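You operate a simulated robot arm through the tools that you are given. There is no shell and no other tool. Be economical: measure what you need, move in short steps, check, and stop when the job is done.

Carry out the task below with a simulated two-armed robot. There is one attempt and no reset: what you move stays moved.

## Task
Pick up the jar with one hand, pass it to the other hand and put it on the shelf under the oven bench. Set down upright: jar.

It is judged by the outcome, as a careful person would: the job done as asked, and still so three seconds after it is handed in. It fails if anything else is knocked over, pushed out of place, dropped, spilled or broken.

## Robot
Two 7-joint arms with four-finger grippers on one trunk, on a base that drives. Base frame: it is fixed to the floor where the robot stands at the start and does not move with it; the origin is under the middle of the robot, x ahead of it, y to its left, z up. Units: cm, degrees, N and s.
The left shoulder is at the start at [4, 18.1, 113], the right one opposite. With the tool pointing down near the work surface each hand reaches from about 30 to 82 cm from the robot's upright axis, wherever it stands, measured 20 degrees to its own side. Places, roughly: shelf under the oven bench [110, 180, 40]. Payload 3.67 kg a hand.
The tool frame of a hand sits at the grasp point between the pads (the TCP): z along the fingers, y along the line on which they close. The tips reach 2.8 cm beyond it. Largest opening 11.2 cm; the body of the gripper starts 7.3 cm behind the TCP.
Orientation is told as [roll, pitch, yaw] about the base's x, y, z axes, in that order, counted from this pose: with the fingers straight down and closing along the base's y, the tool's x points along the base's -x, its y along +y and its z along -z.

## Interface
- The arms move only by the tool drive_tool. It takes "left_motion", "right_motion" or both (then of equal length, played together; a hand with none holds still); each is one flat list of numbers, 6 for each row, row after row: the shift along the tool's x, y, z in cm, then the turn, a rotation vector about the tool's x, y, z in degrees. In form: [dx, dy, dz, rx, ry, rz, dx, dy, dz, rx, ry, rz, ...]. A call has 1 to 20 rows; each row shifts and turns the commanded pose from where the row before left it, along the tool's axes as they then stand. "left_fingers" and "right_fingers" are, for a hand that has rows, the finger opening in cm, from 0 to 11.2, set as the call begins (left out, the last holds). Rows are played at 5 a second. More than 5 cm and 8.6 degrees between two rows, or a gripper value outside its range, and nothing of the call is played. A pose out of reach is approached as far as the arm can. The call stops where the force on the tool passes 40 N (or 10 N more than at its start, if that is more) or the arm is blocked; 0.2 s more then pass. The fingers move at their own pace and stop on an object; they squeeze with about 44 N. The grip force told is the motor's: it shows also when the fingers shut on nothing. Time passes only in rows, and 0.2 s behind the last, so rows that do not move let the fingers close. It gives the time, the measured TCP pose, the force on the tool (base axes), the opening and the grip force at its end, in the units of the frame above (readings bear some noise), with the torque about the TCP (base axes, N m) and any sound that the robot's microphone picked up.
- Cameras (640 x 400 px; columns grow to the right, rows downward): "scene" is now at [9.76, -2.65, 134.51]; the picture's right is [-0.32, -0.95, 0.00], its down [-0.67, 0.22, -0.70] and it looks along [0.67, -0.22, -0.71] (base axes); focal length 277 px, centre (320, 200). "left" rides on the left gripper at [6, 1.8, -10.4] in its tool frame; the picture's right is [-0.29, 0.96, 0.00], its down [-0.80, -0.24, -0.55] and it looks along [-0.53, -0.16, 0.83] (tool axes); focal length 234 px, centre (320, 200). "right" rides on the right gripper at [6, -1.8, -10.4] in its tool frame; the picture's right is [0.29, 0.96, 0.00], its down [-0.80, 0.24, -0.55] and it looks along [-0.53, 0.16, 0.83] (tool axes); focal length 234 px, centre (320, 200). There is no depth. A picture from a camera that has moved, and an enlarged one, comes with that camera's place and axes in the base frame and with its lens.
- grab_frame(camera): a new picture of that camera. It takes no simulated time.
- move_column(by): slides the trunk up (or, below 0, down) by that many cm; the arms and the scene camera ride with it, the base frame stays. It gives what a move gives, with no picture.
- steer(legs): drives the robot by 1 to 6 legs, each [ahead, left, turn to the left] in cm, cm and degrees, along the robot's own axes; the way and the turn of a leg run together, so that a leg with both is an arc; at most 150 cm and 180 degrees a leg. The arms and the cameras ride along, it lands a little off, and it stops where it bumps. It gives what a move gives.
- aim_head(pan, tilt): turns the head with the scene camera to pan (to the left, within 86 degrees either way) and tilt (down, from -29 to 69), counted from straight ahead of the robot. It gives what a move gives.
- inspect(camera, box): a new picture of the part [left, top, right, bottom] of that camera's present view, enlarged. It takes no simulated time.
- hand_in(): hands the job in; it is judged then, once.

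Go step by step. Nothing tells you exact positions but the pictures and the camera data: compare them with the known pose of the tool, close in by small moves and look again before you grip or let go. The budget is 120 turns and 100 pictures, counting those below and the enlarged ones. Unless the task says otherwise, let go and move clear before handing in, and close with one line.

The tools are called after "Call:" as a command line: name --argument value ..., lists and objects as JSON in quotes. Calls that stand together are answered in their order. drive_tool: Moves the arms, as the interface text tells. Its arguments: {"type":"object","properties":{"left_motion":{"type":"array","items":{"type":"number"}},"left_fingers":{"type":"number"},"right_motion":{"type":"array","items":{"type":"number"}},"right_fingers":{"type":"number"}},"required":[]} The other tools are called the same way: move_column (by) slides the trunk up or down; steer (legs) drives the base; aim_head (pan, tilt) turns the head that bears the scene camera; grab_frame (camera) takes a picture; inspect (camera, box) takes an enlarged picture of a part of a camera's view; hand_in () hands the job in.

At the start:

```text
time_s: 0.0
left_ee_pos: [50.67, 2.21, 103.05]
left_tcp_rot: [0.0, 0.0, -0.1]
left_force: [0.0, -0.5, 0.3]
left_torque: [0.01, 0.04, 0.05]
left_finger_gap: 11.18
left_grasp_force: 0.1
right_ee_pos: [49.99, -52.08, 99.86]
right_tcp_rot: [0.0, 0.0, 0.1]
right_force: [0.3, -0.2, 1.2]
right_torque: [-0.01, 0.01, 0.01]
right_finger_gap: 11.17
right_grasp_force: 0.1
trunk travel left (down, up): [-25.0, 26.4]
robot x, y, heading: [-0.23, -0.11, 0.1]
head pan, tilt: [-18.4, 45.2]
```

scene: 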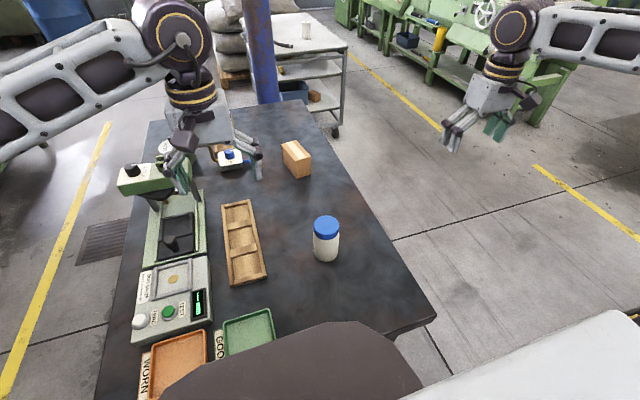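
right: 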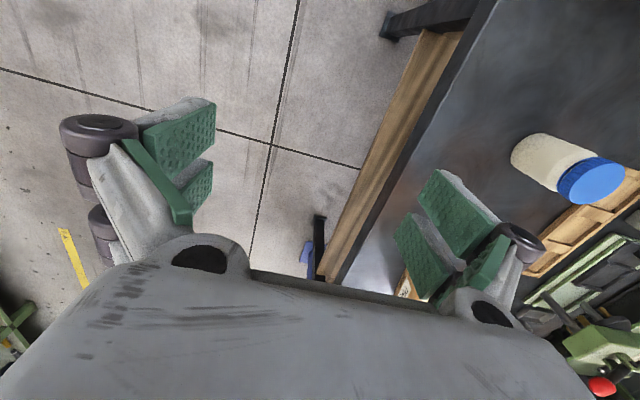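
left: 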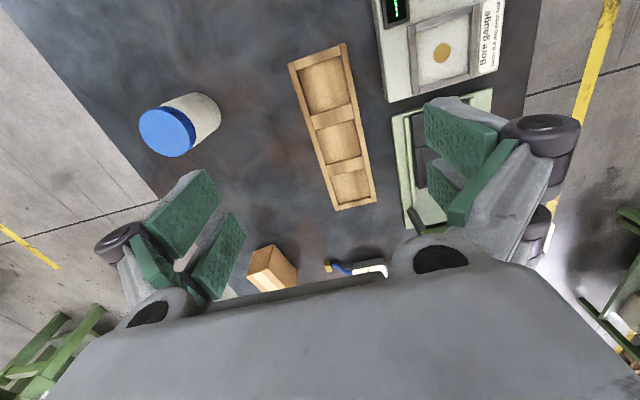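

The jar stands on the bench near [47.6, -16.7], with its lid top at about z 85 and its base at about 76, roughly 6 cm wide. Next I look at the oven bench to plan the grips.

Call:
aim_head --pan 58 --tilt 25

Call:
grab_frame --camera "scene"

```text
time_s: 1.5
left_ee_pos: [50.6, 2.12, 103.08]
left_tcp_rot: [0.0, 0.0, 0.0]
left_force: [-0.8, 0.7, 0.1]
left_torque: [0.01, 0.0, -0.01]
left_finger_gap: 11.21
left_grasp_force: 0.0
right_ee_pos: [49.98, -51.97, 99.79]
right_tcp_rot: [0.0, 0.0, 0.1]
right_force: [-0.4, 0.4, 0.5]
right_torque: [0.0, -0.01, -0.03]
right_finger_gap: 11.19
right_grasp_force: 0.0
trunk travel left (down, up): [-25.0, 26.4]
robot x, y, heading: [-0.26, 0.26, -0.2]
head pan, tilt: [58.0, 25.0]
```

```text
96 pictures are left
camera scene: at [6.96, 7.72, 137.59], right [0.85, -0.53, 0.0], down [-0.22, -0.36, -0.91], along [0.48, 0.77, -0.42], focal length 277 px, centre (320, 200)
```

scene: 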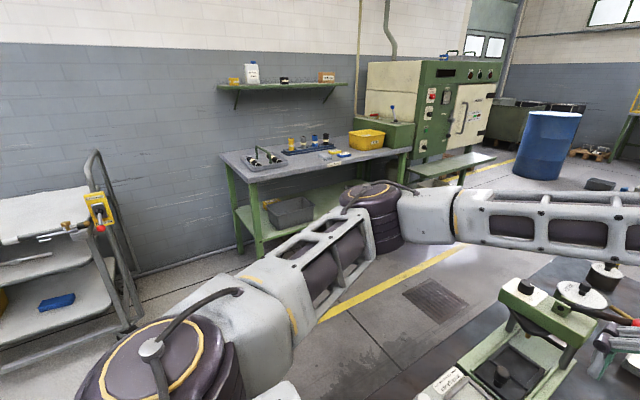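

Call:
inspect --camera "scene" --box '[210, 110, 430, 270]'

```text
2.50 times, centred on (320, 190) of scene
camera zoom: at [6.96, 7.72, 137.59], right [0.85, -0.53, 0.0], down [-0.22, -0.36, -0.91], along [0.48, 0.77, -0.42], focal length 692 px, centre (320, 225)
```

zoom: 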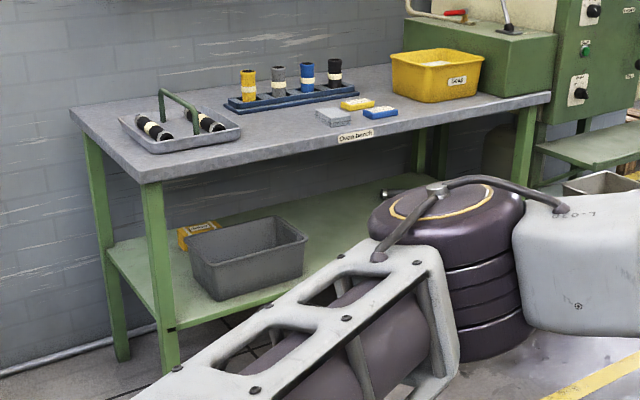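

The shelf at z of about 40 has room to the right of the grey bin. My plan is for the right hand to grip the lid from above, then the left hand to take the body at a 45° down angle. First I turn the right hand by 90° and move the left hand aside.

Call:
drive_tool --right_motion '[0, 0, -0.3, 0, 0, -7.5, 0, 0, -0.3, 0, 0, -7.5, 0, 0, -0.3, 0, 0, -7.5, 0, 0, -0.3, 0, 0, -7.5, 0, 0, -0.3, 0, 0, -7.5, 0, 0, -0.3, 0, 0, -7.5, 0, 0, -0.3, 0, 0, -7.5, 0, 0, -0.3, 0, 0, -7.5, 0, 0, -0.3, 0, 0, -7.5, 0, 0, -0.3, 0, 0, -7.5, 0, 0, -0.3, 0, 0, -7.5, 0, 0, -0.3, 0, 0, -7.5]' --left_motion '[0, 2, -1, 0, 0, 0, 0, 2, -1, 0, 0, 0, 0, 2, -1, 0, 0, 0, 0, 2, -1, 0, 0, 0, 0, 2, -1, 0, 0, 0, 0, 2, -1, 0, 0, 0, 0, 2, 0, 0, 0, 0, 0, 2, 0, 0, 0, 0, 0, 2, 0, 0, 0, 0, 0, 2, 0, 0, 0, 0, 0, 2, 0, 0, 0, 0, 0, 0, 0, 0, 0, 0]'

Call:
aim_head --pan -18 --tilt 45

Call:
grab_frame --camera "scene"

Call:
grab_frame --camera "right"

```text
time_s: 4.1
left_ee_pos: [50.62, 23.98, 109.01]
left_tcp_rot: [-0.1, 0.0, 0.0]
left_force: [-0.2, 0.0, 0.9]
left_torque: [0.01, 0.01, 0.02]
left_finger_gap: 11.22
left_grasp_force: 0.0
right_ee_pos: [49.96, -52.06, 103.45]
right_tcp_rot: [0.1, -0.1, 90.1]
right_force: [-0.2, -0.1, -0.5]
right_torque: [0.01, -0.01, -0.04]
right_finger_gap: 11.19
right_grasp_force: 0.0
trunk travel left (down, up): [-25.0, 26.4]
robot x, y, heading: [-0.3, 0.27, -0.3]
head pan, tilt: [58.0, 25.0]
```

```text
time_s: 5.6
left_ee_pos: [50.45, 23.95, 109.07]
left_tcp_rot: [0.0, 0.0, 0.0]
left_force: [-0.5, 0.3, 1.4]
left_torque: [0.04, 0.05, 0.0]
left_finger_gap: 11.2
left_grasp_force: 0.1
right_ee_pos: [49.99, -51.98, 103.42]
right_tcp_rot: [0.0, 0.0, 90.0]
right_force: [0.3, 0.3, -0.6]
right_torque: [-0.02, 0.03, -0.04]
right_finger_gap: 11.22
right_grasp_force: 0.0
trunk travel left (down, up): [-25.0, 26.4]
robot x, y, heading: [-0.22, 0.14, -0.0]
head pan, tilt: [-18.0, 45.0]
```

```text
94 pictures are left
camera scene: at [9.8, -2.59, 134.54], right [-0.31, -0.95, 0.0], down [-0.67, 0.22, -0.71], along [0.67, -0.22, -0.71], focal length 277 px, centre (320, 200)
```

scene: 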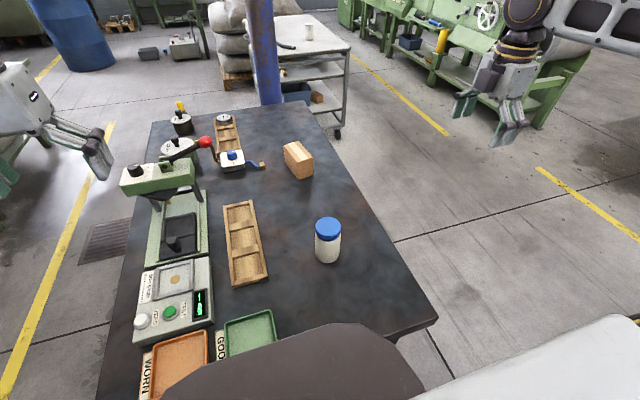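

```text
93 pictures are left
camera right: at [51.73, -58.0, 113.77], right [-0.96, -0.29, 0.0], down [-0.24, 0.8, 0.55], along [-0.16, 0.53, -0.83], focal length 234 px, centre (320, 200)
```

right: 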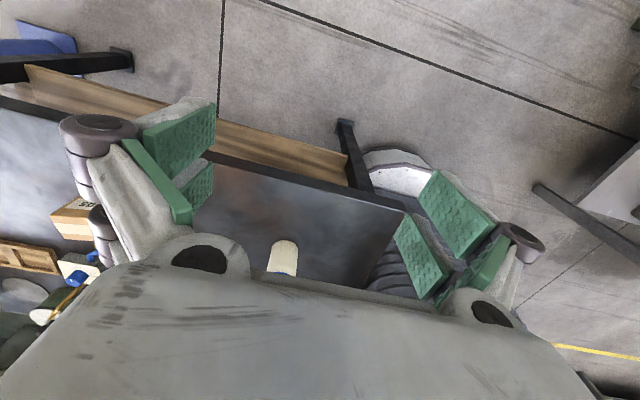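

The right hand is turned and clear of everything. I move it over the jar at a safe height and look again.

Call:
drive_tool --right_motion '[-3.5, 0.24, 0.5, 0, 0, 0, -3.5, 0.24, 0.5, 0, 0, 0, -3.5, 0.24, 0.5, 0, 0, 0, -3.5, 0.24, 0.5, 0, 0, 0, -3.5, 0.24, 0.5, 0, 0, 0, -3.5, 0.24, 0.5, 0, 0, 0, -3.5, 0.24, 0.5, 0, 0, 0, -3.5, 0.24, 0.5, 0, 0, 0, -3.5, 0.24, 0.5, 0, 0, 0, -3.5, 0.24, 0.5, 0, 0, 0, 0, 0, 0, 0, 0, 0]'

Call:
grab_frame --camera "scene"

Call:
grab_frame --camera "right"

```text
time_s: 8.0
left_ee_pos: [50.55, 23.86, 109.14]
left_tcp_rot: [0.0, 0.0, 0.1]
left_force: [-0.1, 0.0, -0.3]
left_torque: [0.08, 0.0, -0.01]
left_finger_gap: 11.2
left_grasp_force: 0.0
right_ee_pos: [47.64, -17.17, 98.39]
right_tcp_rot: [0.0, -0.1, 90.1]
right_force: [-0.7, -1.1, -0.4]
right_torque: [0.02, -0.02, -0.01]
right_finger_gap: 11.17
right_grasp_force: 0.0
trunk travel left (down, up): [-25.0, 26.4]
robot x, y, heading: [0.07, 0.2, -0.2]
head pan, tilt: [-18.0, 45.0]
```

```text
92 pictures are left
camera scene: at [9.77, -2.68, 134.54], right [-0.31, -0.95, 0.0], down [-0.67, 0.22, -0.71], along [0.67, -0.22, -0.71], focal length 277 px, centre (320, 200)
```

scene: 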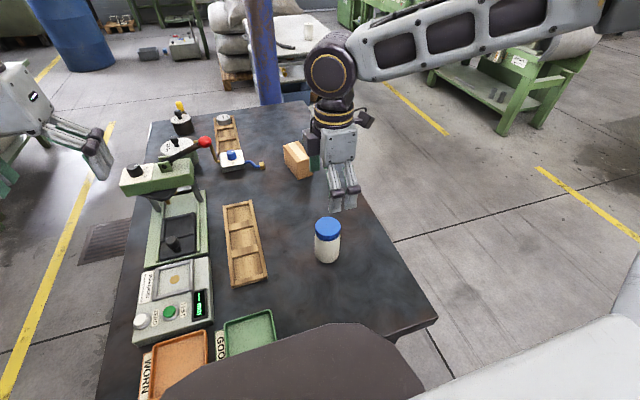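

```text
91 pictures are left
camera right: at [49.42, -23.23, 108.66], right [-0.96, -0.29, 0.0], down [-0.24, 0.8, 0.56], along [-0.16, 0.53, -0.83], focal length 234 px, centre (320, 200)
```

right: 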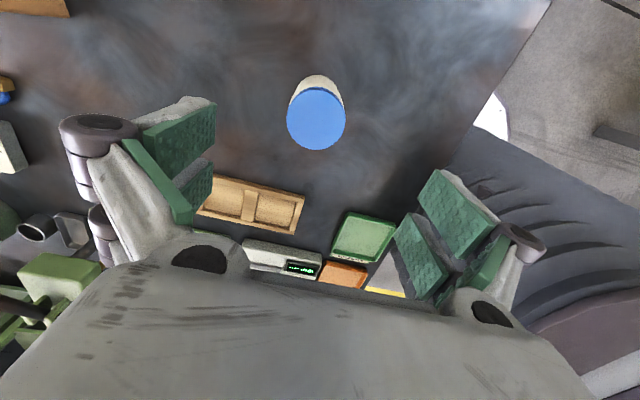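

The lid centre is at about [48.0, -17.2, 84.8], almost under the tool. I lower the hand so the pads bracket the lid, then check.

Call:
drive_tool --right_motion '[0, -0.3, 2, 0, 0, 0, 0, 0, 2, 0, 0, 0, 0, 0, 2, 0, 0, 0, 0, 0, 2, 0, 0, 0, 0, 0, 2, 0, 0, 0, 0, 0, 2, 0, 0, 0, 0, 0, 1, 0, 0, 0, 0, 0, 0, 0, 0, 0]'

Call:
grab_frame --camera "right"

Call:
inspect --camera "scene" --box '[240, 140, 400, 280]'

```text
time_s: 9.8
left_ee_pos: [50.64, 24.05, 109.05]
left_tcp_rot: [0.0, 0.1, 0.0]
left_force: [0.5, -0.6, -0.2]
left_torque: [0.02, -0.02, -0.01]
left_finger_gap: 11.2
left_grasp_force: 0.1
right_ee_pos: [47.93, -17.11, 85.6]
right_tcp_rot: [0.1, 0.1, 90.1]
right_force: [-0.7, -1.0, -0.8]
right_torque: [0.02, 0.02, 0.03]
right_finger_gap: 11.21
right_grasp_force: 0.0
trunk travel left (down, up): [-25.0, 26.4]
robot x, y, heading: [0.05, -0.42, 0.2]
head pan, tilt: [-18.0, 45.0]
```

```text
90 pictures are left
camera right: at [49.6, -23.14, 95.96], right [-0.96, -0.29, 0.0], down [-0.24, 0.8, 0.55], along [-0.16, 0.53, -0.83], focal length 234 px, centre (320, 200)
```

right: 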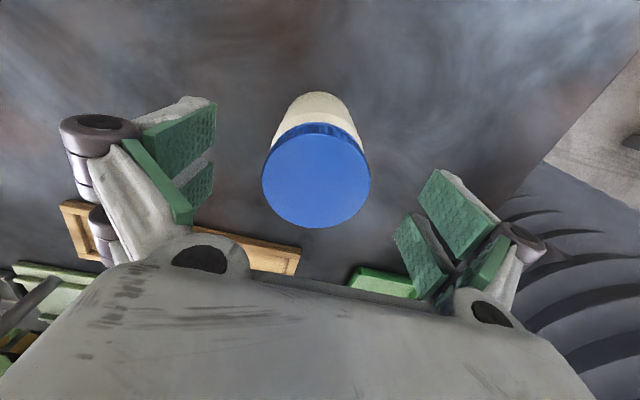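

```text
2.86 times, centred on (320, 210) of scene
camera zoom: at [9.79, -2.58, 134.54], right [-0.31, -0.95, 0.0], down [-0.67, 0.22, -0.71], along [0.67, -0.22, -0.71], focal length 791 px, centre (320, 171)
```

zoom: 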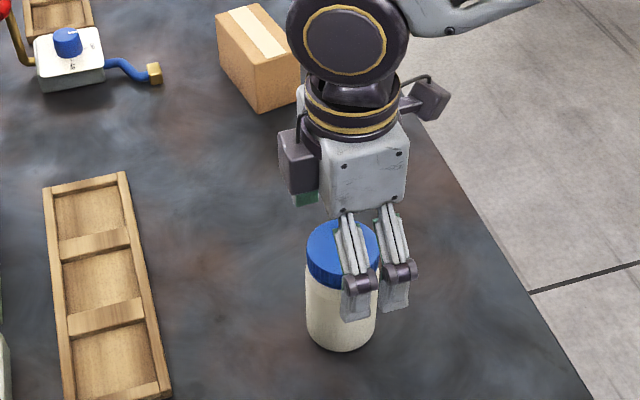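

The pads straddle the lid and it is centred to within about 3 mm. I go down another 1.3 cm and close.

Call:
drive_tool --right_motion '[0, 0, 0.7, 0, 0, 0, 0, 0, 0.6, 0, 0, 0, 0, 0, 0, 0, 0, 0]'

Call:
drive_tool --right_motion '[0, 0, 0, 0, 0, 0, 0, 0, 0, 0, 0, 0, 0, 0, 0, 0, 0, 0, 0, 0, 0, 0, 0, 0, 0, 0, 0, 0, 0, 0]' --right_fingers 0

Call:
grab_frame --camera "right"

Call:
inspect --camera "scene" --box '[240, 140, 400, 280]'

```text
time_s: 10.6
left_ee_pos: [50.61, 24.03, 108.94]
left_tcp_rot: [0.1, 0.1, 0.1]
left_force: [0.3, 0.1, 0.0]
left_torque: [0.02, -0.01, 0.02]
left_finger_gap: 11.2
left_grasp_force: 0.1
right_ee_pos: [47.88, -17.16, 84.12]
right_tcp_rot: [0.0, 0.0, 90.1]
right_force: [0.5, 0.1, 0.0]
right_torque: [-0.02, -0.02, 0.01]
right_finger_gap: 11.22
right_grasp_force: 0.1
trunk travel left (down, up): [-25.0, 26.4]
robot x, y, heading: [0.21, 0.03, -0.1]
head pan, tilt: [-18.0, 45.0]
```

```text
time_s: 11.8
left_ee_pos: [50.56, 23.96, 109.09]
left_tcp_rot: [0.1, 0.0, 0.0]
left_force: [0.0, -0.3, -0.6]
left_torque: [-0.02, 0.01, -0.01]
left_finger_gap: 11.2
left_grasp_force: 0.1
right_ee_pos: [47.86, -16.98, 84.29]
right_tcp_rot: [-0.1, -0.1, 90.1]
right_force: [2.7, -0.6, 6.2]
right_torque: [0.02, -0.16, -0.03]
right_finger_gap: 5.8
right_grasp_force: 44.0
trunk travel left (down, up): [-25.0, 26.4]
robot x, y, heading: [0.01, -0.15, 0.1]
head pan, tilt: [-18.0, 45.0]
```

```text
88 pictures are left
camera right: at [49.58, -23.07, 94.56], right [-0.96, -0.29, 0.0], down [-0.24, 0.8, 0.55], along [-0.16, 0.53, -0.83], focal length 234 px, centre (320, 200)
```

right: 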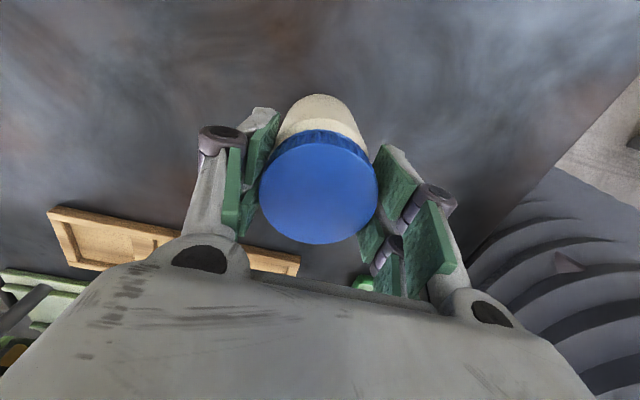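

```text
2.86 times, centred on (320, 210) of scene
camera zoom: at [9.79, -2.57, 134.54], right [-0.31, -0.95, 0.0], down [-0.67, 0.22, -0.71], along [0.67, -0.22, -0.71], focal length 791 px, centre (320, 171)
```

zoom: 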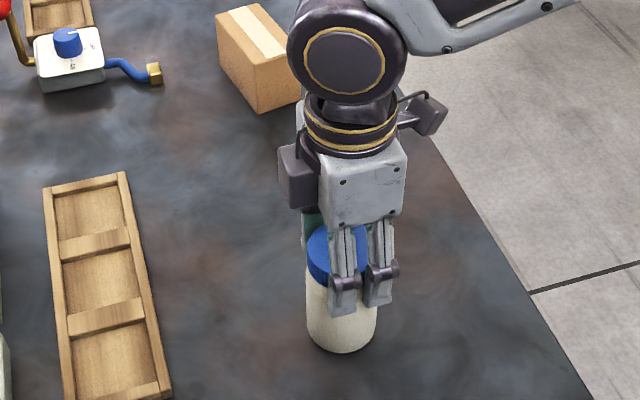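

The jar is gripped at 5.8 cm with 44 N. I lift it straight up while turning the left hand to point toward it, about 33° down.

Call:
drive_tool --right_motion '[0, 0, -1.4, 0, 0, 0, 0, 0, -1.4, 0, 0, 0, 0, 0, -1.4, 0, 0, 0, 0, 0, -1.4, 0, 0, 0, 0, 0, -1.4, 0, 0, 0, 0, 0, -1.4, 0, 0, 0, 0, 0, -1.4, 0, 0, 0, 0, 0, -1.4, 0, 0, 0, 0, 0, -1.4, 0, 0, 0, 0, 0, -1.4, 0, 0, 0, 0, 0, -1.4, 0, 0, 0, 0, 0, -1.4, 0, 0, 0, 0, 0, -1.4, 0, 0, 0, 0, 0, -1.4, 0, 0, 0, 0, 0, -1.4, 0, 0, 0, 0, 0, -1.4, 0, 0, 0, 0, 0, -1.4, 0, 0, 0, 0, 0, -1.4, 0, 0, 0, 0, 0, -1.4, 0, 0, 0, 0, 0, -1.4, 0, 0, 0]' --left_motion '[0, 0, 0, 0, 0, 7.5, 0, 0, 0, 0, 0, 7.5, 0, 0, 0, 0, 0, 7.5, 0, 0, 0, 0, 0, 7.5, 0, 0, 0, 0, 0, 7.5, 0, 0, 0, 0, 0, 7.5, 0, 0, 0, 0, 0, 7.5, 0, 0, 0, 0, 0, 7.5, 0, 0, 0, 0, 0, 7.5, 0, 0, 0, 0, 0, 7.5, 0, 0, 0, 0, 0, 7.5, 0, 0, 0, 0, 0, 7.5, 0, 0, 0, 0, -7.1, 0, 0, 0, 0, 0, -7.1, 0, 0, 0, 0, 0, -7.1, 0, 0, 0, 0, 0, -7.1, 0, 0, 0, 0, 0, -7.1, 0, 0, 0, 0, 0, -7.1, 0, 0, 0, 0, 0, -7.1, 0, 0, 0, 0, 0, -7.1, 0]'

Call:
aim_head --pan 0 --tilt 30

Call:
grab_frame --camera "scene"

Call:
grab_frame --camera "left"

```text
time_s: 16.0
left_ee_pos: [28.33, 10.01, 117.83]
left_tcp_rot: [-0.2, -56.8, -89.7]
left_force: [-0.6, 0.1, 0.3]
left_torque: [-0.02, 0.03, 0.05]
left_finger_gap: 11.2
left_grasp_force: 0.0
left hand out of reach, approached as far as the arm can: row 7, 8, 9, 10, 11, 12, 13, 14, 15, 16, 17, 18, 19, 20
right_ee_pos: [47.91, -17.16, 112.18]
right_tcp_rot: [0.0, 0.0, 90.1]
right_force: [-0.1, -0.2, -3.6]
right_torque: [0.04, -0.01, -0.02]
right_finger_gap: 5.78
right_grasp_force: 43.8
trunk travel left (down, up): [-25.0, 26.4]
robot x, y, heading: [-0.15, 0.02, -0.1]
head pan, tilt: [-18.0, 45.0]
```

```text
time_s: 16.8
left_ee_pos: [28.39, 10.01, 117.88]
left_tcp_rot: [-0.2, -56.8, -89.6]
left_force: [-0.5, -0.6, 0.1]
left_torque: [0.0, -0.01, 0.02]
left_finger_gap: 11.23
left_grasp_force: 0.0
right_ee_pos: [47.95, -17.06, 112.15]
right_tcp_rot: [0.0, 0.0, 90.1]
right_force: [1.1, -0.6, -3.6]
right_torque: [0.03, -0.01, 0.0]
right_finger_gap: 5.76
right_grasp_force: 43.7
trunk travel left (down, up): [-25.0, 26.4]
robot x, y, heading: [-0.07, -0.03, -0.2]
head pan, tilt: [0.0, 30.0]
```

```text
86 pictures are left
camera scene: at [11.14, -0.1, 136.79], right [0.0, -1.0, 0.0], down [-0.5, 0.0, -0.87], along [0.87, 0.0, -0.5], focal length 277 px, centre (320, 200)
```

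scene: 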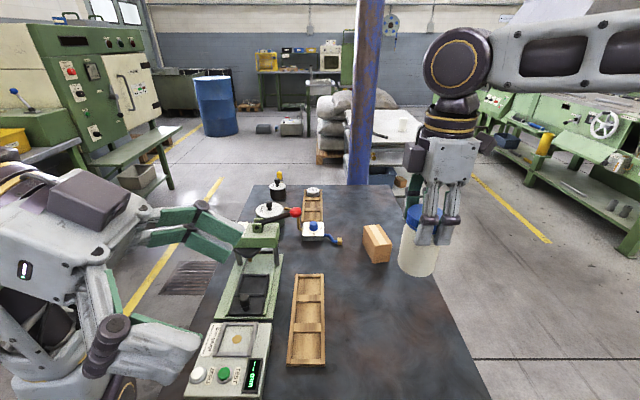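

```text
85 pictures are left
camera left: at [30.27, 21.97, 118.51], right [0.96, -0.16, 0.24], down [-0.24, 0.03, 0.97], along [-0.16, -0.99, -0.01], focal length 234 px, centre (320, 200)
```

left: 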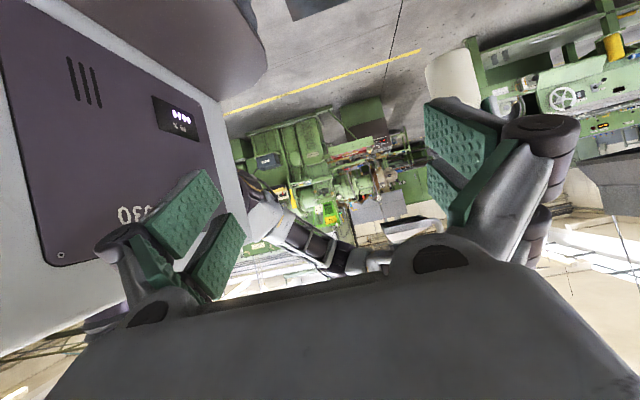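

The left arm could not hold its position at that yaw, because of a joint limit. I turn it back by about 42° so it points diagonally forward and right, then see where it stands.

Call:
drive_tool --left_motion '[0, 0, 0, -7.1, 0, -4.6, 0, 0, 0, -7.1, 0, -4.6, 0, 0, 0, -7.1, 0, -4.6, 0, 0, 0, -7.1, 0, -4.6, 0, 0, 0, -7.1, 0, -4.6, 0, 0, 0, 0, 0, 0]'

Call:
grab_frame --camera "scene"

```text
time_s: 18.2
left_ee_pos: [34.86, 10.42, 124.32]
left_tcp_rot: [0.3, -56.7, -47.9]
left_force: [-0.1, -0.6, 0.3]
left_torque: [-0.02, 0.0, -0.02]
left_finger_gap: 11.21
left_grasp_force: 0.0
left hand out of reach, approached as far as the arm can: row 1, 2, 3, 4, 5
right_ee_pos: [47.99, -17.07, 112.18]
right_tcp_rot: [-0.1, 0.0, 90.2]
right_force: [0.6, 0.1, -3.7]
right_torque: [0.01, -0.06, 0.0]
right_finger_gap: 5.72
right_grasp_force: 44.0
trunk travel left (down, up): [-25.0, 26.4]
robot x, y, heading: [0.32, -0.2, -0.2]
head pan, tilt: [0.0, 30.0]
```

```text
84 pictures are left
camera scene: at [11.16, -0.05, 136.79], right [0.0, -1.0, 0.0], down [-0.5, 0.0, -0.87], along [0.87, 0.0, -0.5], focal length 277 px, centre (320, 200)
```

scene: 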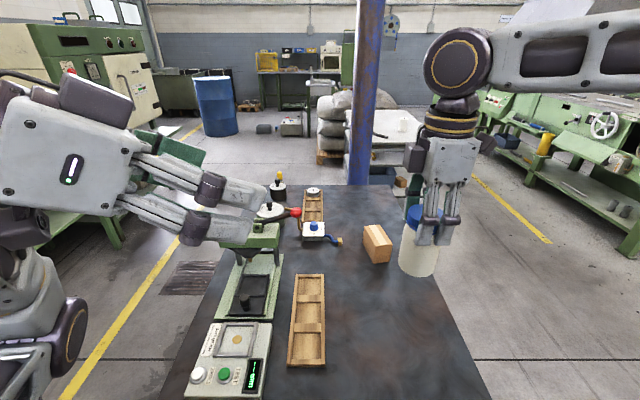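

The left arm is in a usable posture now. I move it to a pre-grasp point about 14 cm short of the jar along its approach direction.

Call:
drive_tool --left_motion '[-0.05, -0.86, 2.04, 0, 0, 0, -0.05, -0.86, 2.04, 0, 0, 0, -0.05, -0.86, 2.04, 0, 0, 0, -0.05, -0.86, 2.04, 0, 0, 0, -0.05, -0.86, 2.04, 0, 0, 0, -0.05, -0.86, 2.04, 0, 0, 0, -0.05, -0.86, 2.04, 0, 0, 0, -0.05, -0.86, 2.04, 0, 0, 0, -0.05, -0.86, 2.04, 0, 0, 0, -0.05, -0.86, 2.04, 0, 0, 0, 0, 0, 0, 0, 0, 0]'

Call:
grab_frame --camera "scene"

Call:
grab_frame --camera "left"

```text
time_s: 20.6
left_ee_pos: [40.57, -8.25, 114.06]
left_tcp_rot: [0.2, -57.0, -47.9]
left_force: [-0.2, 0.5, 0.4]
left_torque: [0.03, 0.04, -0.01]
left_finger_gap: 11.2
left_grasp_force: 0.0
left hand out of reach, approached as far as the arm can: row 1, 3
right_ee_pos: [47.77, -17.04, 112.14]
right_tcp_rot: [0.0, 0.0, 90.1]
right_force: [0.2, 0.8, -3.4]
right_torque: [0.02, -0.02, -0.03]
right_finger_gap: 5.73
right_grasp_force: 43.9
trunk travel left (down, up): [-25.0, 26.4]
robot x, y, heading: [0.2, 0.21, 0.1]
head pan, tilt: [0.0, 30.0]
```

```text
83 pictures are left
camera scene: at [11.12, -0.03, 136.8], right [0.0, -1.0, 0.0], down [-0.5, 0.0, -0.87], along [0.87, 0.0, -0.5], focal length 277 px, centre (320, 200)
```

scene: 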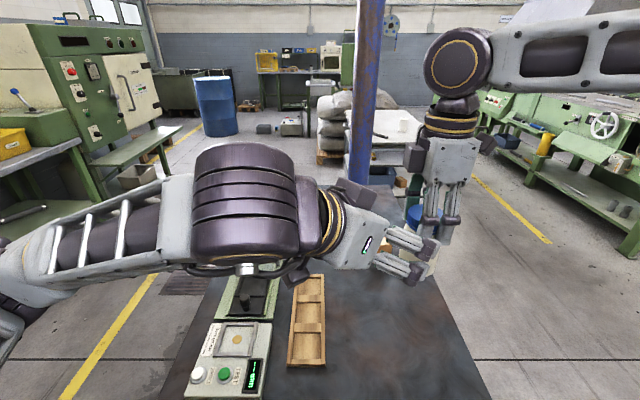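

```text
82 pictures are left
camera left: at [34.04, 1.71, 114.72], right [0.81, 0.53, 0.24], down [-0.2, -0.14, 0.97], along [0.55, -0.84, -0.01], focal length 234 px, centre (320, 200)
```

left: 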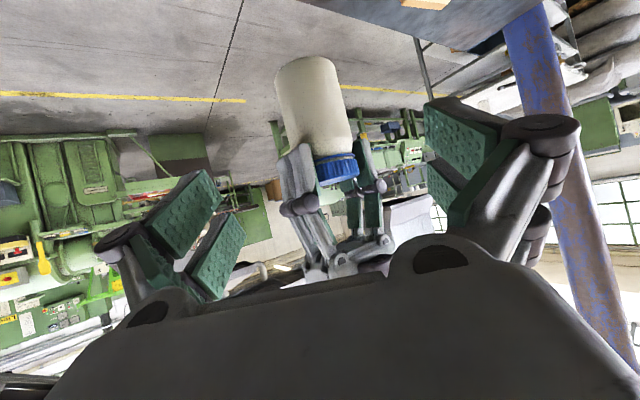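

The jar is near [48, -17], spanning z of about 101.5 to 112.7, and the right fingertips reach down to about 109.3. I aim the left TCP at z 105, doing half of the approach first and then looking.

Call:
drive_tool --left_motion '[0.7, -0.15, 1.5, 0, 0, 0, 0.67, -0.18, 1.5, 0, 0, 0, 0, 0, 2, 0, 0, 0, 0, 0, 2, 0, 0, 0, 0, 0, 0, 0, 0, 0]'

Call:
grab_frame --camera "left"

Call:
inspect --camera "scene" --box '[320, 130, 500, 290]'

Call:
grab_frame --camera "right"

```text
time_s: 21.8
left_ee_pos: [43.96, -12.41, 109.16]
left_tcp_rot: [0.3, -56.9, -48.0]
left_force: [-0.9, 1.1, -0.3]
left_torque: [-0.01, 0.01, -0.01]
left_finger_gap: 11.21
left_grasp_force: 0.0
right_ee_pos: [47.75, -17.06, 112.07]
right_tcp_rot: [-0.1, 0.0, 90.1]
right_force: [0.5, -0.2, -4.2]
right_torque: [0.02, -0.03, 0.01]
right_finger_gap: 5.73
right_grasp_force: 44.2
trunk travel left (down, up): [-25.0, 26.4]
robot x, y, heading: [-0.1, -0.29, 0.2]
head pan, tilt: [0.0, 30.0]
```

```text
81 pictures are left
camera left: at [37.24, -2.37, 109.67], right [0.81, 0.53, 0.24], down [-0.2, -0.14, 0.97], along [0.55, -0.84, -0.01], focal length 234 px, centre (320, 200)
```

left: 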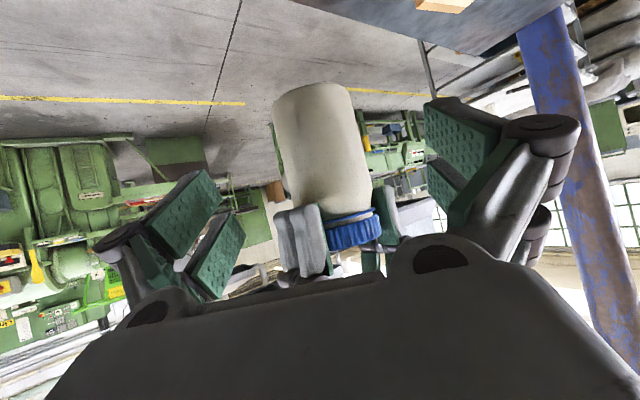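

```text
2.50 times, centred on (410, 210) of scene
camera zoom: at [11.11, -0.06, 136.8], right [0.0, -1.0, 0.0], down [-0.5, 0.0, -0.87], along [0.87, 0.0, -0.5], focal length 692 px, centre (95, 175)
```

zoom: 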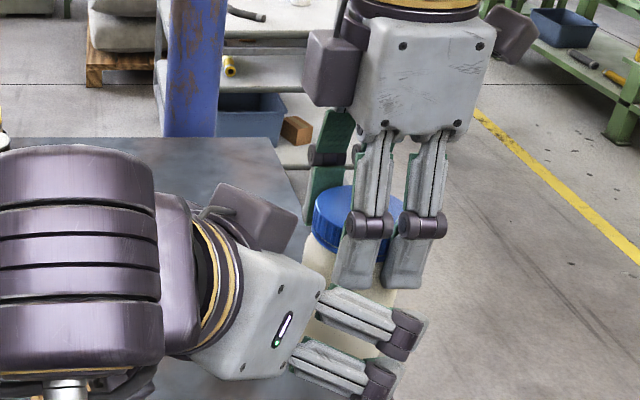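

```text
79 pictures are left
camera right: at [49.64, -23.1, 122.49], right [-0.96, -0.29, 0.0], down [-0.24, 0.8, 0.55], along [-0.16, 0.53, -0.83], focal length 234 px, centre (320, 200)
```

right: 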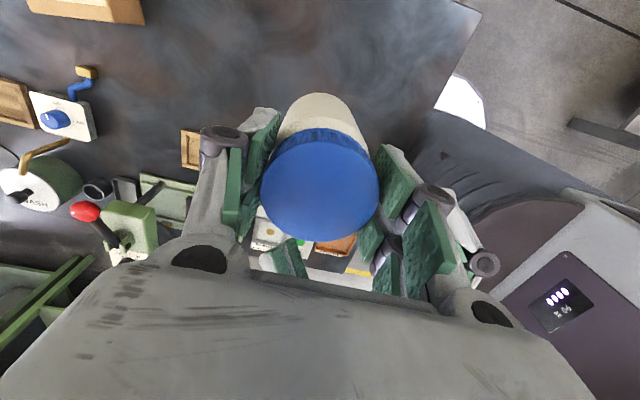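

The fingers are twin-barred and about 5.5 cm wide, so at 33° the knuckles would crowd the right fingertips. I back off, flatten the left hand to about 20° down, and line up again 8 cm short.

Call:
drive_tool --left_motion '[0, 0, -2, 0, 0, 0, 0, 0, -2, 0, 0, 0, 0, 0, 0, 0, -6.5, 0, 0, 0, 0, 0, -6.5, 0, 1.2, -0.12, 1.5, 0, 0, 0, 1.09, -0.12, 1.45, 0, 0, 0, 0, 0, 0, 0, 0, 0]'

Call:
grab_frame --camera "left"

Call:
inspect --camera "scene" --box '[320, 130, 500, 290]'

```text
time_s: 23.4
left_ee_pos: [42.87, -11.52, 108.09]
left_tcp_rot: [0.6, -69.9, -48.2]
left_force: [0.2, 0.5, -1.0]
left_torque: [0.02, 0.01, -0.02]
left_finger_gap: 11.19
left_grasp_force: 0.1
right_ee_pos: [47.85, -17.18, 112.17]
right_tcp_rot: [-0.1, 0.0, 90.1]
right_force: [-0.2, 0.9, -3.7]
right_torque: [0.03, 0.02, -0.01]
right_finger_gap: 5.72
right_grasp_force: 43.9
trunk travel left (down, up): [-25.0, 26.4]
robot x, y, heading: [-0.1, 0.19, -0.2]
head pan, tilt: [0.0, 30.0]
```

```text
78 pictures are left
camera left: at [36.41, -1.56, 106.15], right [0.77, 0.57, 0.27], down [-0.34, 0.02, 0.94], along [0.53, -0.82, 0.21], focal length 234 px, centre (320, 200)
```

left: 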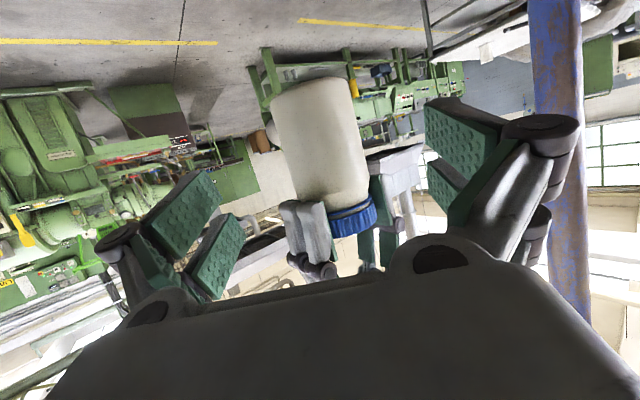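

```text
2.50 times, centred on (410, 210) of scene
camera zoom: at [11.11, -0.07, 136.8], right [0.0, -1.0, 0.0], down [-0.5, 0.0, -0.87], along [0.87, 0.0, -0.5], focal length 692 px, centre (95, 175)
```

zoom: 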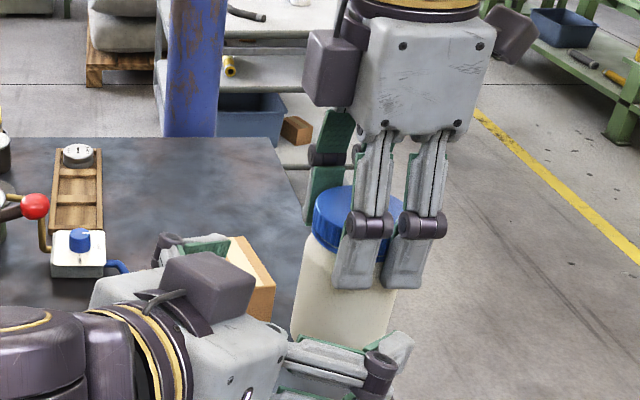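

Alignment looks good, with the jar bottom at about 101.5. I advance the remaining 8 cm with the fingers open.

Call:
drive_tool --left_motion '[0, 0, 1.5, 0, 0, 0, 0, 0, 1.5, 0, 0, 0, 0, 0, 1.5, 0, 0, 0, 0, 0, 1.5, 0, 0, 0, 0, 0, 1, 0, 0, 0, 0, 0, 1, 0, 0, 0, 0, 0, 0, 0, 0, 0]'

Call:
grab_frame --camera "left"

Call:
grab_frame --camera "right"

Call:
inspect --camera "scene" --box '[320, 130, 500, 290]'

```text
time_s: 25.0
left_ee_pos: [47.91, -17.16, 105.31]
left_tcp_rot: [0.4, -70.0, -48.1]
left_force: [0.5, 0.5, -0.3]
left_torque: [0.01, -0.02, 0.01]
left_finger_gap: 11.21
left_grasp_force: 0.1
right_ee_pos: [47.86, -17.11, 112.2]
right_tcp_rot: [-0.2, 0.0, 90.2]
right_force: [0.2, 0.6, -3.5]
right_torque: [-0.02, 0.0, -0.03]
right_finger_gap: 5.71
right_grasp_force: 43.6
trunk travel left (down, up): [-25.0, 26.4]
robot x, y, heading: [0.09, -0.01, 0.0]
head pan, tilt: [0.0, 30.0]
```

```text
76 pictures are left
camera left: at [41.43, -7.24, 103.33], right [0.77, 0.57, 0.27], down [-0.34, 0.02, 0.94], along [0.53, -0.82, 0.21], focal length 234 px, centre (320, 200)
```

left: 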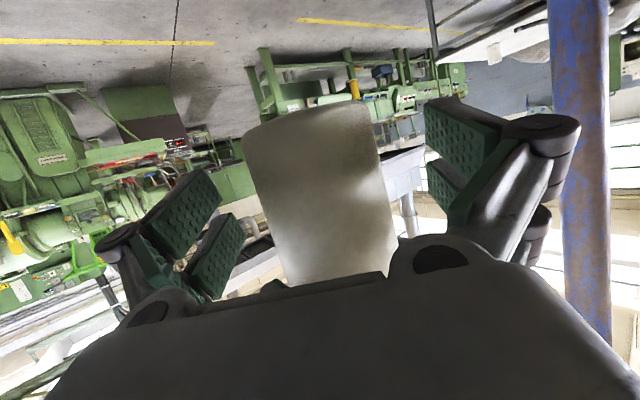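

```text
75 pictures are left
camera right: at [49.65, -23.1, 122.48], right [-0.96, -0.29, 0.0], down [-0.24, 0.8, 0.55], along [-0.16, 0.53, -0.83], focal length 234 px, centre (320, 200)
```

right: 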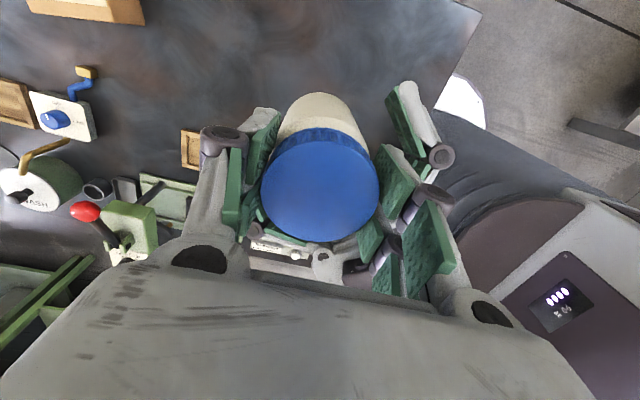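

```text
2.50 times, centred on (410, 210) of scene
camera zoom: at [11.12, -0.06, 136.8], right [0.0, -1.0, 0.0], down [-0.5, 0.0, -0.87], along [0.87, 0.0, -0.5], focal length 692 px, centre (95, 175)
```

zoom: 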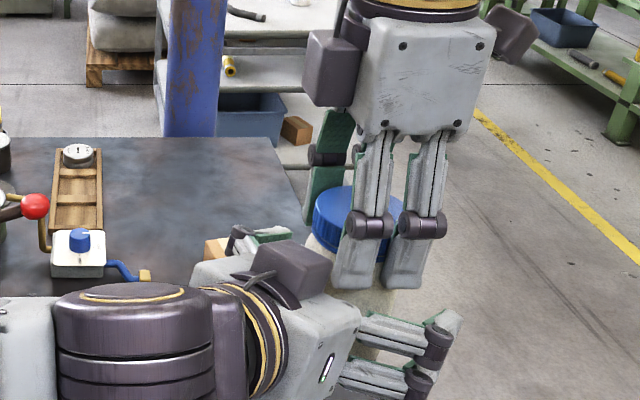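

The left pads straddle the jar body symmetrically and sit below the right fingertips. Now I close the left hand.

Call:
drive_tool --left_motion '[0, 0, 0, 0, 0, 0, 0, 0, 0, 0, 0, 0, 0, 0, 0, 0, 0, 0, 0, 0, 0, 0, 0, 0, 0, 0, 0, 0, 0, 0]' --left_fingers 0

Call:
grab_frame --camera "left"

Call:
inspect --camera "scene" --box '[320, 130, 500, 290]'

```text
time_s: 26.2
left_ee_pos: [47.95, -17.15, 105.41]
left_tcp_rot: [0.4, -69.7, -48.1]
left_force: [2.0, 8.2, 0.0]
left_torque: [0.09, -0.09, 0.11]
left_finger_gap: 5.86
left_grasp_force: 44.5
right_ee_pos: [47.78, -17.1, 112.15]
right_tcp_rot: [0.1, 0.0, 90.0]
right_force: [-2.1, -7.6, -3.5]
right_torque: [-0.62, 0.26, -0.13]
right_finger_gap: 5.71
right_grasp_force: 44.1
trunk travel left (down, up): [-25.0, 26.4]
robot x, y, heading: [0.08, -0.02, 0.1]
head pan, tilt: [0.0, 30.0]
```

```text
73 pictures are left
camera left: at [41.47, -7.23, 103.33], right [0.77, 0.57, 0.27], down [-0.34, 0.02, 0.94], along [0.53, -0.82, 0.21], focal length 234 px, centre (320, 200)
```

left: 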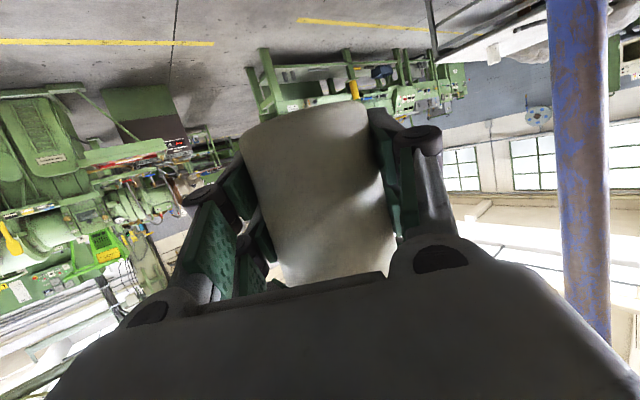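

```text
2.50 times, centred on (410, 210) of scene
camera zoom: at [11.14, -0.09, 136.79], right [0.0, -1.0, 0.0], down [-0.5, 0.0, -0.87], along [0.87, 0.0, -0.5], focal length 692 px, centre (95, 175)
```

zoom: 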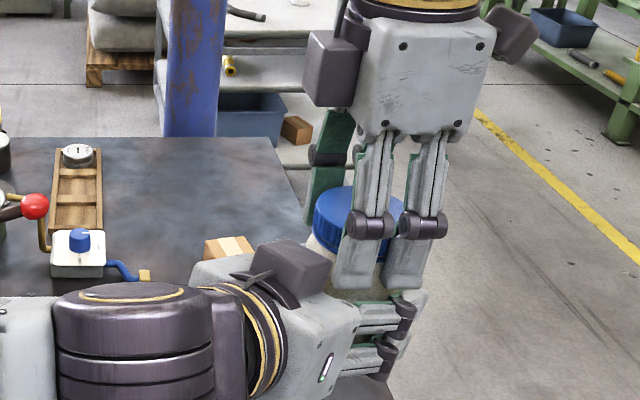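

Both hands hold the jar. I open the right hand and raise it straight up.

Call:
drive_tool --right_motion '[0, 0, 0, 0, 0, 0, 0, 0, 0, 0, 0, 0, 0, 0, 0, 0, 0, 0]' --right_fingers 9

Call:
drive_tool --right_motion '[0, 0, -1.5, 0, 0, 0, 0, 0, -1.5, 0, 0, 0, 0, 0, -2, 0, 0, 0, 0, 0, -2, 0, 0, 0, 0, 0, -2, 0, 0, 0]'

Call:
grab_frame --camera "scene"

```text
time_s: 27.0
left_ee_pos: [47.87, -17.17, 105.31]
left_tcp_rot: [0.4, -69.8, -48.1]
left_force: [-0.2, 1.0, 0.6]
left_torque: [-0.01, 0.02, 0.0]
left_finger_gap: 5.87
left_grasp_force: 44.3
right_ee_pos: [47.95, -16.92, 112.14]
right_tcp_rot: [0.0, 0.0, 90.0]
right_force: [-0.2, -0.3, -0.8]
right_torque: [0.01, 0.0, -0.01]
right_finger_gap: 8.98
right_grasp_force: 0.1
trunk travel left (down, up): [-25.0, 26.4]
robot x, y, heading: [0.23, 0.35, -0.1]
head pan, tilt: [0.0, 30.0]
```

```text
time_s: 28.2
left_ee_pos: [47.95, -17.21, 105.31]
left_tcp_rot: [0.5, -69.8, -48.0]
left_force: [0.6, -0.2, 0.3]
left_torque: [-0.02, 0.03, 0.0]
left_finger_gap: 5.86
left_grasp_force: 43.9
right_ee_pos: [47.64, -16.97, 121.18]
right_tcp_rot: [0.0, 0.1, 90.0]
right_force: [-0.1, 1.3, 0.1]
right_torque: [0.01, -0.02, 0.0]
right_finger_gap: 9.0
right_grasp_force: 0.1
trunk travel left (down, up): [-25.0, 26.4]
robot x, y, heading: [-0.1, -0.08, 0.1]
head pan, tilt: [0.0, 30.0]
```

```text
71 pictures are left
camera scene: at [11.12, -0.07, 136.8], right [0.0, -1.0, 0.0], down [-0.5, 0.0, -0.87], along [0.87, 0.0, -0.5], focal length 277 px, centre (320, 200)
```

scene: 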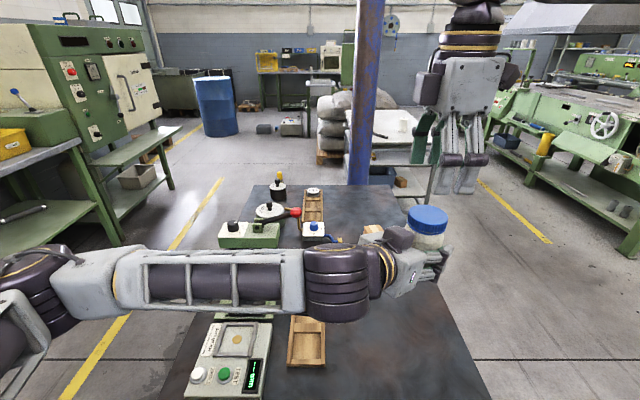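

The left hand now holds the jar upright on its own. I swing the right hand out to the right so it is clear.

Call:
drive_tool --right_motion '[3.5, 0, 0, 0, 0, 0, 3.5, 0, 0, 0, 0, 0, 3.5, 0, 0, 0, 0, 0, 3.5, 0, 0, 0, 0, 0, 3.5, 0, 0, 0, 0, 0, 3.5, 0, 0, 0, 0, 0, 3.5, 0, 0, 0, 0, 0, 3.5, 0, 0, 0, 0, 0, 0, 0, 0, 0, 0, 7.5, 0, 0, 0, 0, 0, 7.5, 0, 0, 0, 0, 0, 7.5, 0, 0, 0, 0, 0, 7.5, 0, 0, 0, 0, 0, 7.5, 0, 0, 0, 0, 0, 7.5, 0, 0, 0, 0, 0, 7.5, 0, 0, 0, 0, 0, 7.5, 0, 0, 0, 0, 0, 7.5, 0, 0, 0, 0, 0, 7.5, 0, 0, 0, 0, 0, 7.5, 0, 0, 0, 0, 0, 7.5]'

Call:
drive_tool --left_motion '[-1, 0, -2, 0, 0, 0, -1, 0, -2, 0, 0, 0, -1, 0, -2, 0, 0, 0, -1, 0, -2, 0, 0, 0, -1, 0, -2, 0, 0, 0, 0, 0, 0, -7.5, 0, -2.7, 0, 0, 0, -7.5, 0, -2.7, 0, 0, 0, -7.5, 0, -2.7, 0, 0, 0, -7.5, 0, -2.7, 0, 0, 0, -7.5, 0, -2.7, 0, 0, 0, -7.5, 0, -2.7, 0, 0, 0, 0, 0, 0]'

Call:
grab_frame --camera "scene"

```text
time_s: 32.4
left_ee_pos: [48.06, -17.24, 105.4]
left_tcp_rot: [0.5, -69.8, -48.2]
left_force: [-0.1, 0.1, 0.9]
left_torque: [-0.03, 0.01, 0.01]
left_finger_gap: 5.85
left_grasp_force: 44.2
right_ee_pos: [47.96, -45.02, 121.12]
right_tcp_rot: [0.0, 0.0, -0.1]
right_force: [-0.8, 0.2, -0.4]
right_torque: [-0.01, 0.0, -0.01]
right_finger_gap: 9.02
right_grasp_force: 0.0
trunk travel left (down, up): [-25.0, 26.4]
robot x, y, heading: [0.07, 0.08, -0.1]
head pan, tilt: [0.0, 30.0]
```

```text
time_s: 35.0
left_ee_pos: [42.82, -11.46, 113.33]
left_tcp_rot: [0.9, -70.1, -0.6]
left_force: [0.4, 0.3, -3.3]
left_torque: [-0.01, 0.0, 0.0]
left_finger_gap: 5.86
left_grasp_force: 43.3
right_ee_pos: [47.89, -44.9, 121.23]
right_tcp_rot: [0.0, 0.0, 0.0]
right_force: [0.1, -0.4, -0.3]
right_torque: [-0.02, 0.03, 0.0]
right_finger_gap: 9.01
right_grasp_force: 0.1
trunk travel left (down, up): [-25.0, 26.4]
robot x, y, heading: [0.29, -0.0, 0.2]
head pan, tilt: [0.0, 30.0]
```

```text
70 pictures are left
camera scene: at [11.15, 0.0, 136.79], right [0.0, -1.0, 0.0], down [-0.5, 0.0, -0.87], along [0.87, 0.0, -0.5], focal length 277 px, centre (320, 200)
```

scene: 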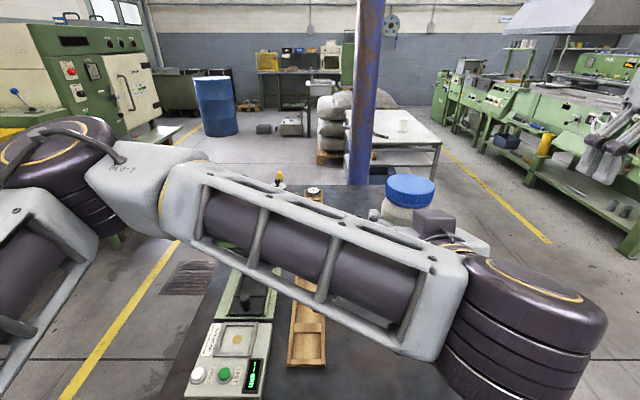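

The jar is upright and pointing forward. I shift the left hand to its own side for carrying.

Call:
drive_tool --left_motion '[0, 2.5, 0, 0, 0, 0, 0, 2.5, 0, 0, 0, 0, 0, 2.5, 0, 0, 0, 0, 0, 2.5, 0, 0, 0, 0, 0, 2.5, 0, 0, 0, 0, 0, 2.5, 0, 0, 0, 0, 0, 2.5, 0, 0, 0, 0, 0, 2.5, 0, 0, 0, 0, 0, 2.5, 0, 0, 0, 0, 0, 2.5, 0, 0, 0, 0, 0, 0, 0, 0, 0, 0]'

Call:
grab_frame --camera "scene"

```text
time_s: 37.4
left_ee_pos: [47.3, 9.15, 115.88]
left_tcp_rot: [1.4, -70.0, -1.1]
left_force: [0.1, -0.7, -3.6]
left_torque: [-0.02, 0.01, 0.02]
left_finger_gap: 5.85
left_grasp_force: 43.7
left hand out of reach, approached as far as the arm can: row 6, 7, 8, 9, 10
right_ee_pos: [47.89, -45.04, 121.11]
right_tcp_rot: [0.0, 0.0, 0.0]
right_force: [0.3, 0.3, 0.9]
right_torque: [0.0, 0.0, -0.01]
right_finger_gap: 8.99
right_grasp_force: 0.1
trunk travel left (down, up): [-25.0, 26.4]
robot x, y, heading: [-0.17, 0.06, -0.1]
head pan, tilt: [0.0, 30.0]
```

```text
69 pictures are left
camera scene: at [11.13, -0.13, 136.8], right [0.0, -1.0, 0.0], down [-0.5, 0.0, -0.87], along [0.87, 0.0, -0.5], focal length 277 px, centre (320, 200)
```

scene: 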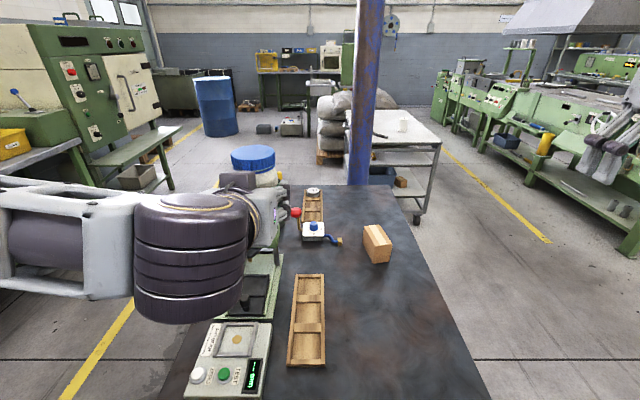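

The table's near edge is at x of about 25, and the oven bench front is at y of about 145. I strafe left into the free floor, then turn left to face the bench wall.

Call:
steer --legs '[[0, 72, 0], [0, 0, 90]]'

Call:
aim_head --pan -45 --tilt 30

Call:
grab_frame --camera "scene"

```text
time_s: 45.6
left_ee_pos: [-10.12, 117.13, 115.88]
left_tcp_rot: [1.1, -70.0, 90.4]
left_force: [-0.7, 0.4, -3.8]
left_torque: [0.0, 0.02, -0.03]
left_finger_gap: 5.87
left_grasp_force: 43.6
right_ee_pos: [44.04, 118.91, 121.18]
right_tcp_rot: [0.0, 0.0, 91.4]
right_force: [0.1, -0.4, 1.6]
right_torque: [0.02, 0.01, -0.02]
right_finger_gap: 8.99
right_grasp_force: 0.1
trunk travel left (down, up): [-25.0, 26.4]
robot x, y, heading: [0.18, 69.93, 91.2]
head pan, tilt: [0.0, 30.0]
```

```text
time_s: 46.7
left_ee_pos: [-10.21, 117.12, 115.85]
left_tcp_rot: [1.2, -70.0, 90.4]
left_force: [0.0, 0.6, -3.7]
left_torque: [-0.05, 0.02, 0.02]
left_finger_gap: 5.84
left_grasp_force: 44.1
right_ee_pos: [44.11, 118.84, 121.07]
right_tcp_rot: [0.0, 0.0, 91.3]
right_force: [-0.2, -0.3, 0.4]
right_torque: [-0.04, 0.0, -0.06]
right_finger_gap: 9.01
right_grasp_force: 0.0
trunk travel left (down, up): [-25.0, 26.4]
robot x, y, heading: [0.22, 70.5, 91.2]
head pan, tilt: [-45.0, 30.0]
```

```text
68 pictures are left
camera scene: at [6.36, 78.55, 136.8], right [0.72, -0.69, 0.0], down [-0.35, -0.36, -0.87], along [0.6, 0.63, -0.5], focal length 277 px, centre (320, 200)
```

scene: 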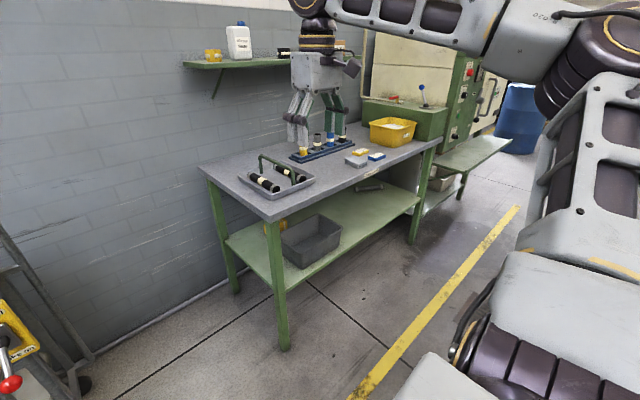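

The bench legs are at y of about 153, x 53 to 177, with the shelf at z of about 42 and the bench top at about 82. The bin reaches x of about 92, so the free spot is near x 118. I strafe right, staying back from the bench.

Call:
steer --legs '[[0, -132, -1.2]]'

Call:
aim_head --pan 0 --tilt 40

Call:
grab_frame --camera "scene"

```text
time_s: 53.5
left_ee_pos: [121.34, 120.57, 115.82]
left_tcp_rot: [1.3, -69.9, 90.8]
left_force: [0.7, -0.1, -3.1]
left_torque: [0.0, 0.04, -0.02]
left_finger_gap: 5.85
left_grasp_force: 44.2
right_ee_pos: [175.51, 122.76, 121.18]
right_tcp_rot: [0.0, 0.0, 91.9]
right_force: [-0.1, -0.3, 0.3]
right_torque: [0.02, 0.0, 0.0]
right_finger_gap: 8.99
right_grasp_force: 0.0
trunk travel left (down, up): [-25.0, 26.4]
robot x, y, heading: [131.93, 73.58, 91.9]
head pan, tilt: [-45.0, 30.0]
```

```text
time_s: 54.7
left_ee_pos: [121.22, 120.74, 115.85]
left_tcp_rot: [1.1, -70.0, 90.9]
left_force: [1.4, 0.3, -2.8]
left_torque: [-0.03, -0.01, 0.05]
left_finger_gap: 5.86
left_grasp_force: 43.6
right_ee_pos: [175.45, 122.86, 121.14]
right_tcp_rot: [0.0, 0.0, 91.9]
right_force: [-0.3, 0.1, 0.3]
right_torque: [-0.01, 0.01, 0.02]
right_finger_gap: 8.99
right_grasp_force: 0.1
trunk travel left (down, up): [-25.0, 26.4]
robot x, y, heading: [131.97, 73.62, 91.8]
head pan, tilt: [0.0, 40.0]
```

```text
67 pictures are left
camera scene: at [131.68, 84.08, 135.26], right [1.0, 0.03, 0.0], down [0.02, -0.64, -0.77], along [-0.02, 0.77, -0.64], focal length 277 px, centre (320, 200)
```

scene: 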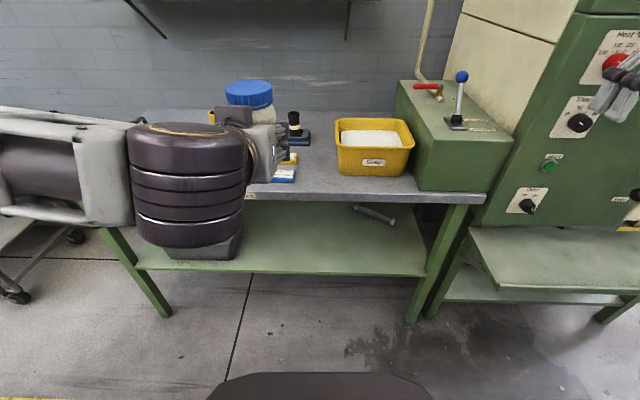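

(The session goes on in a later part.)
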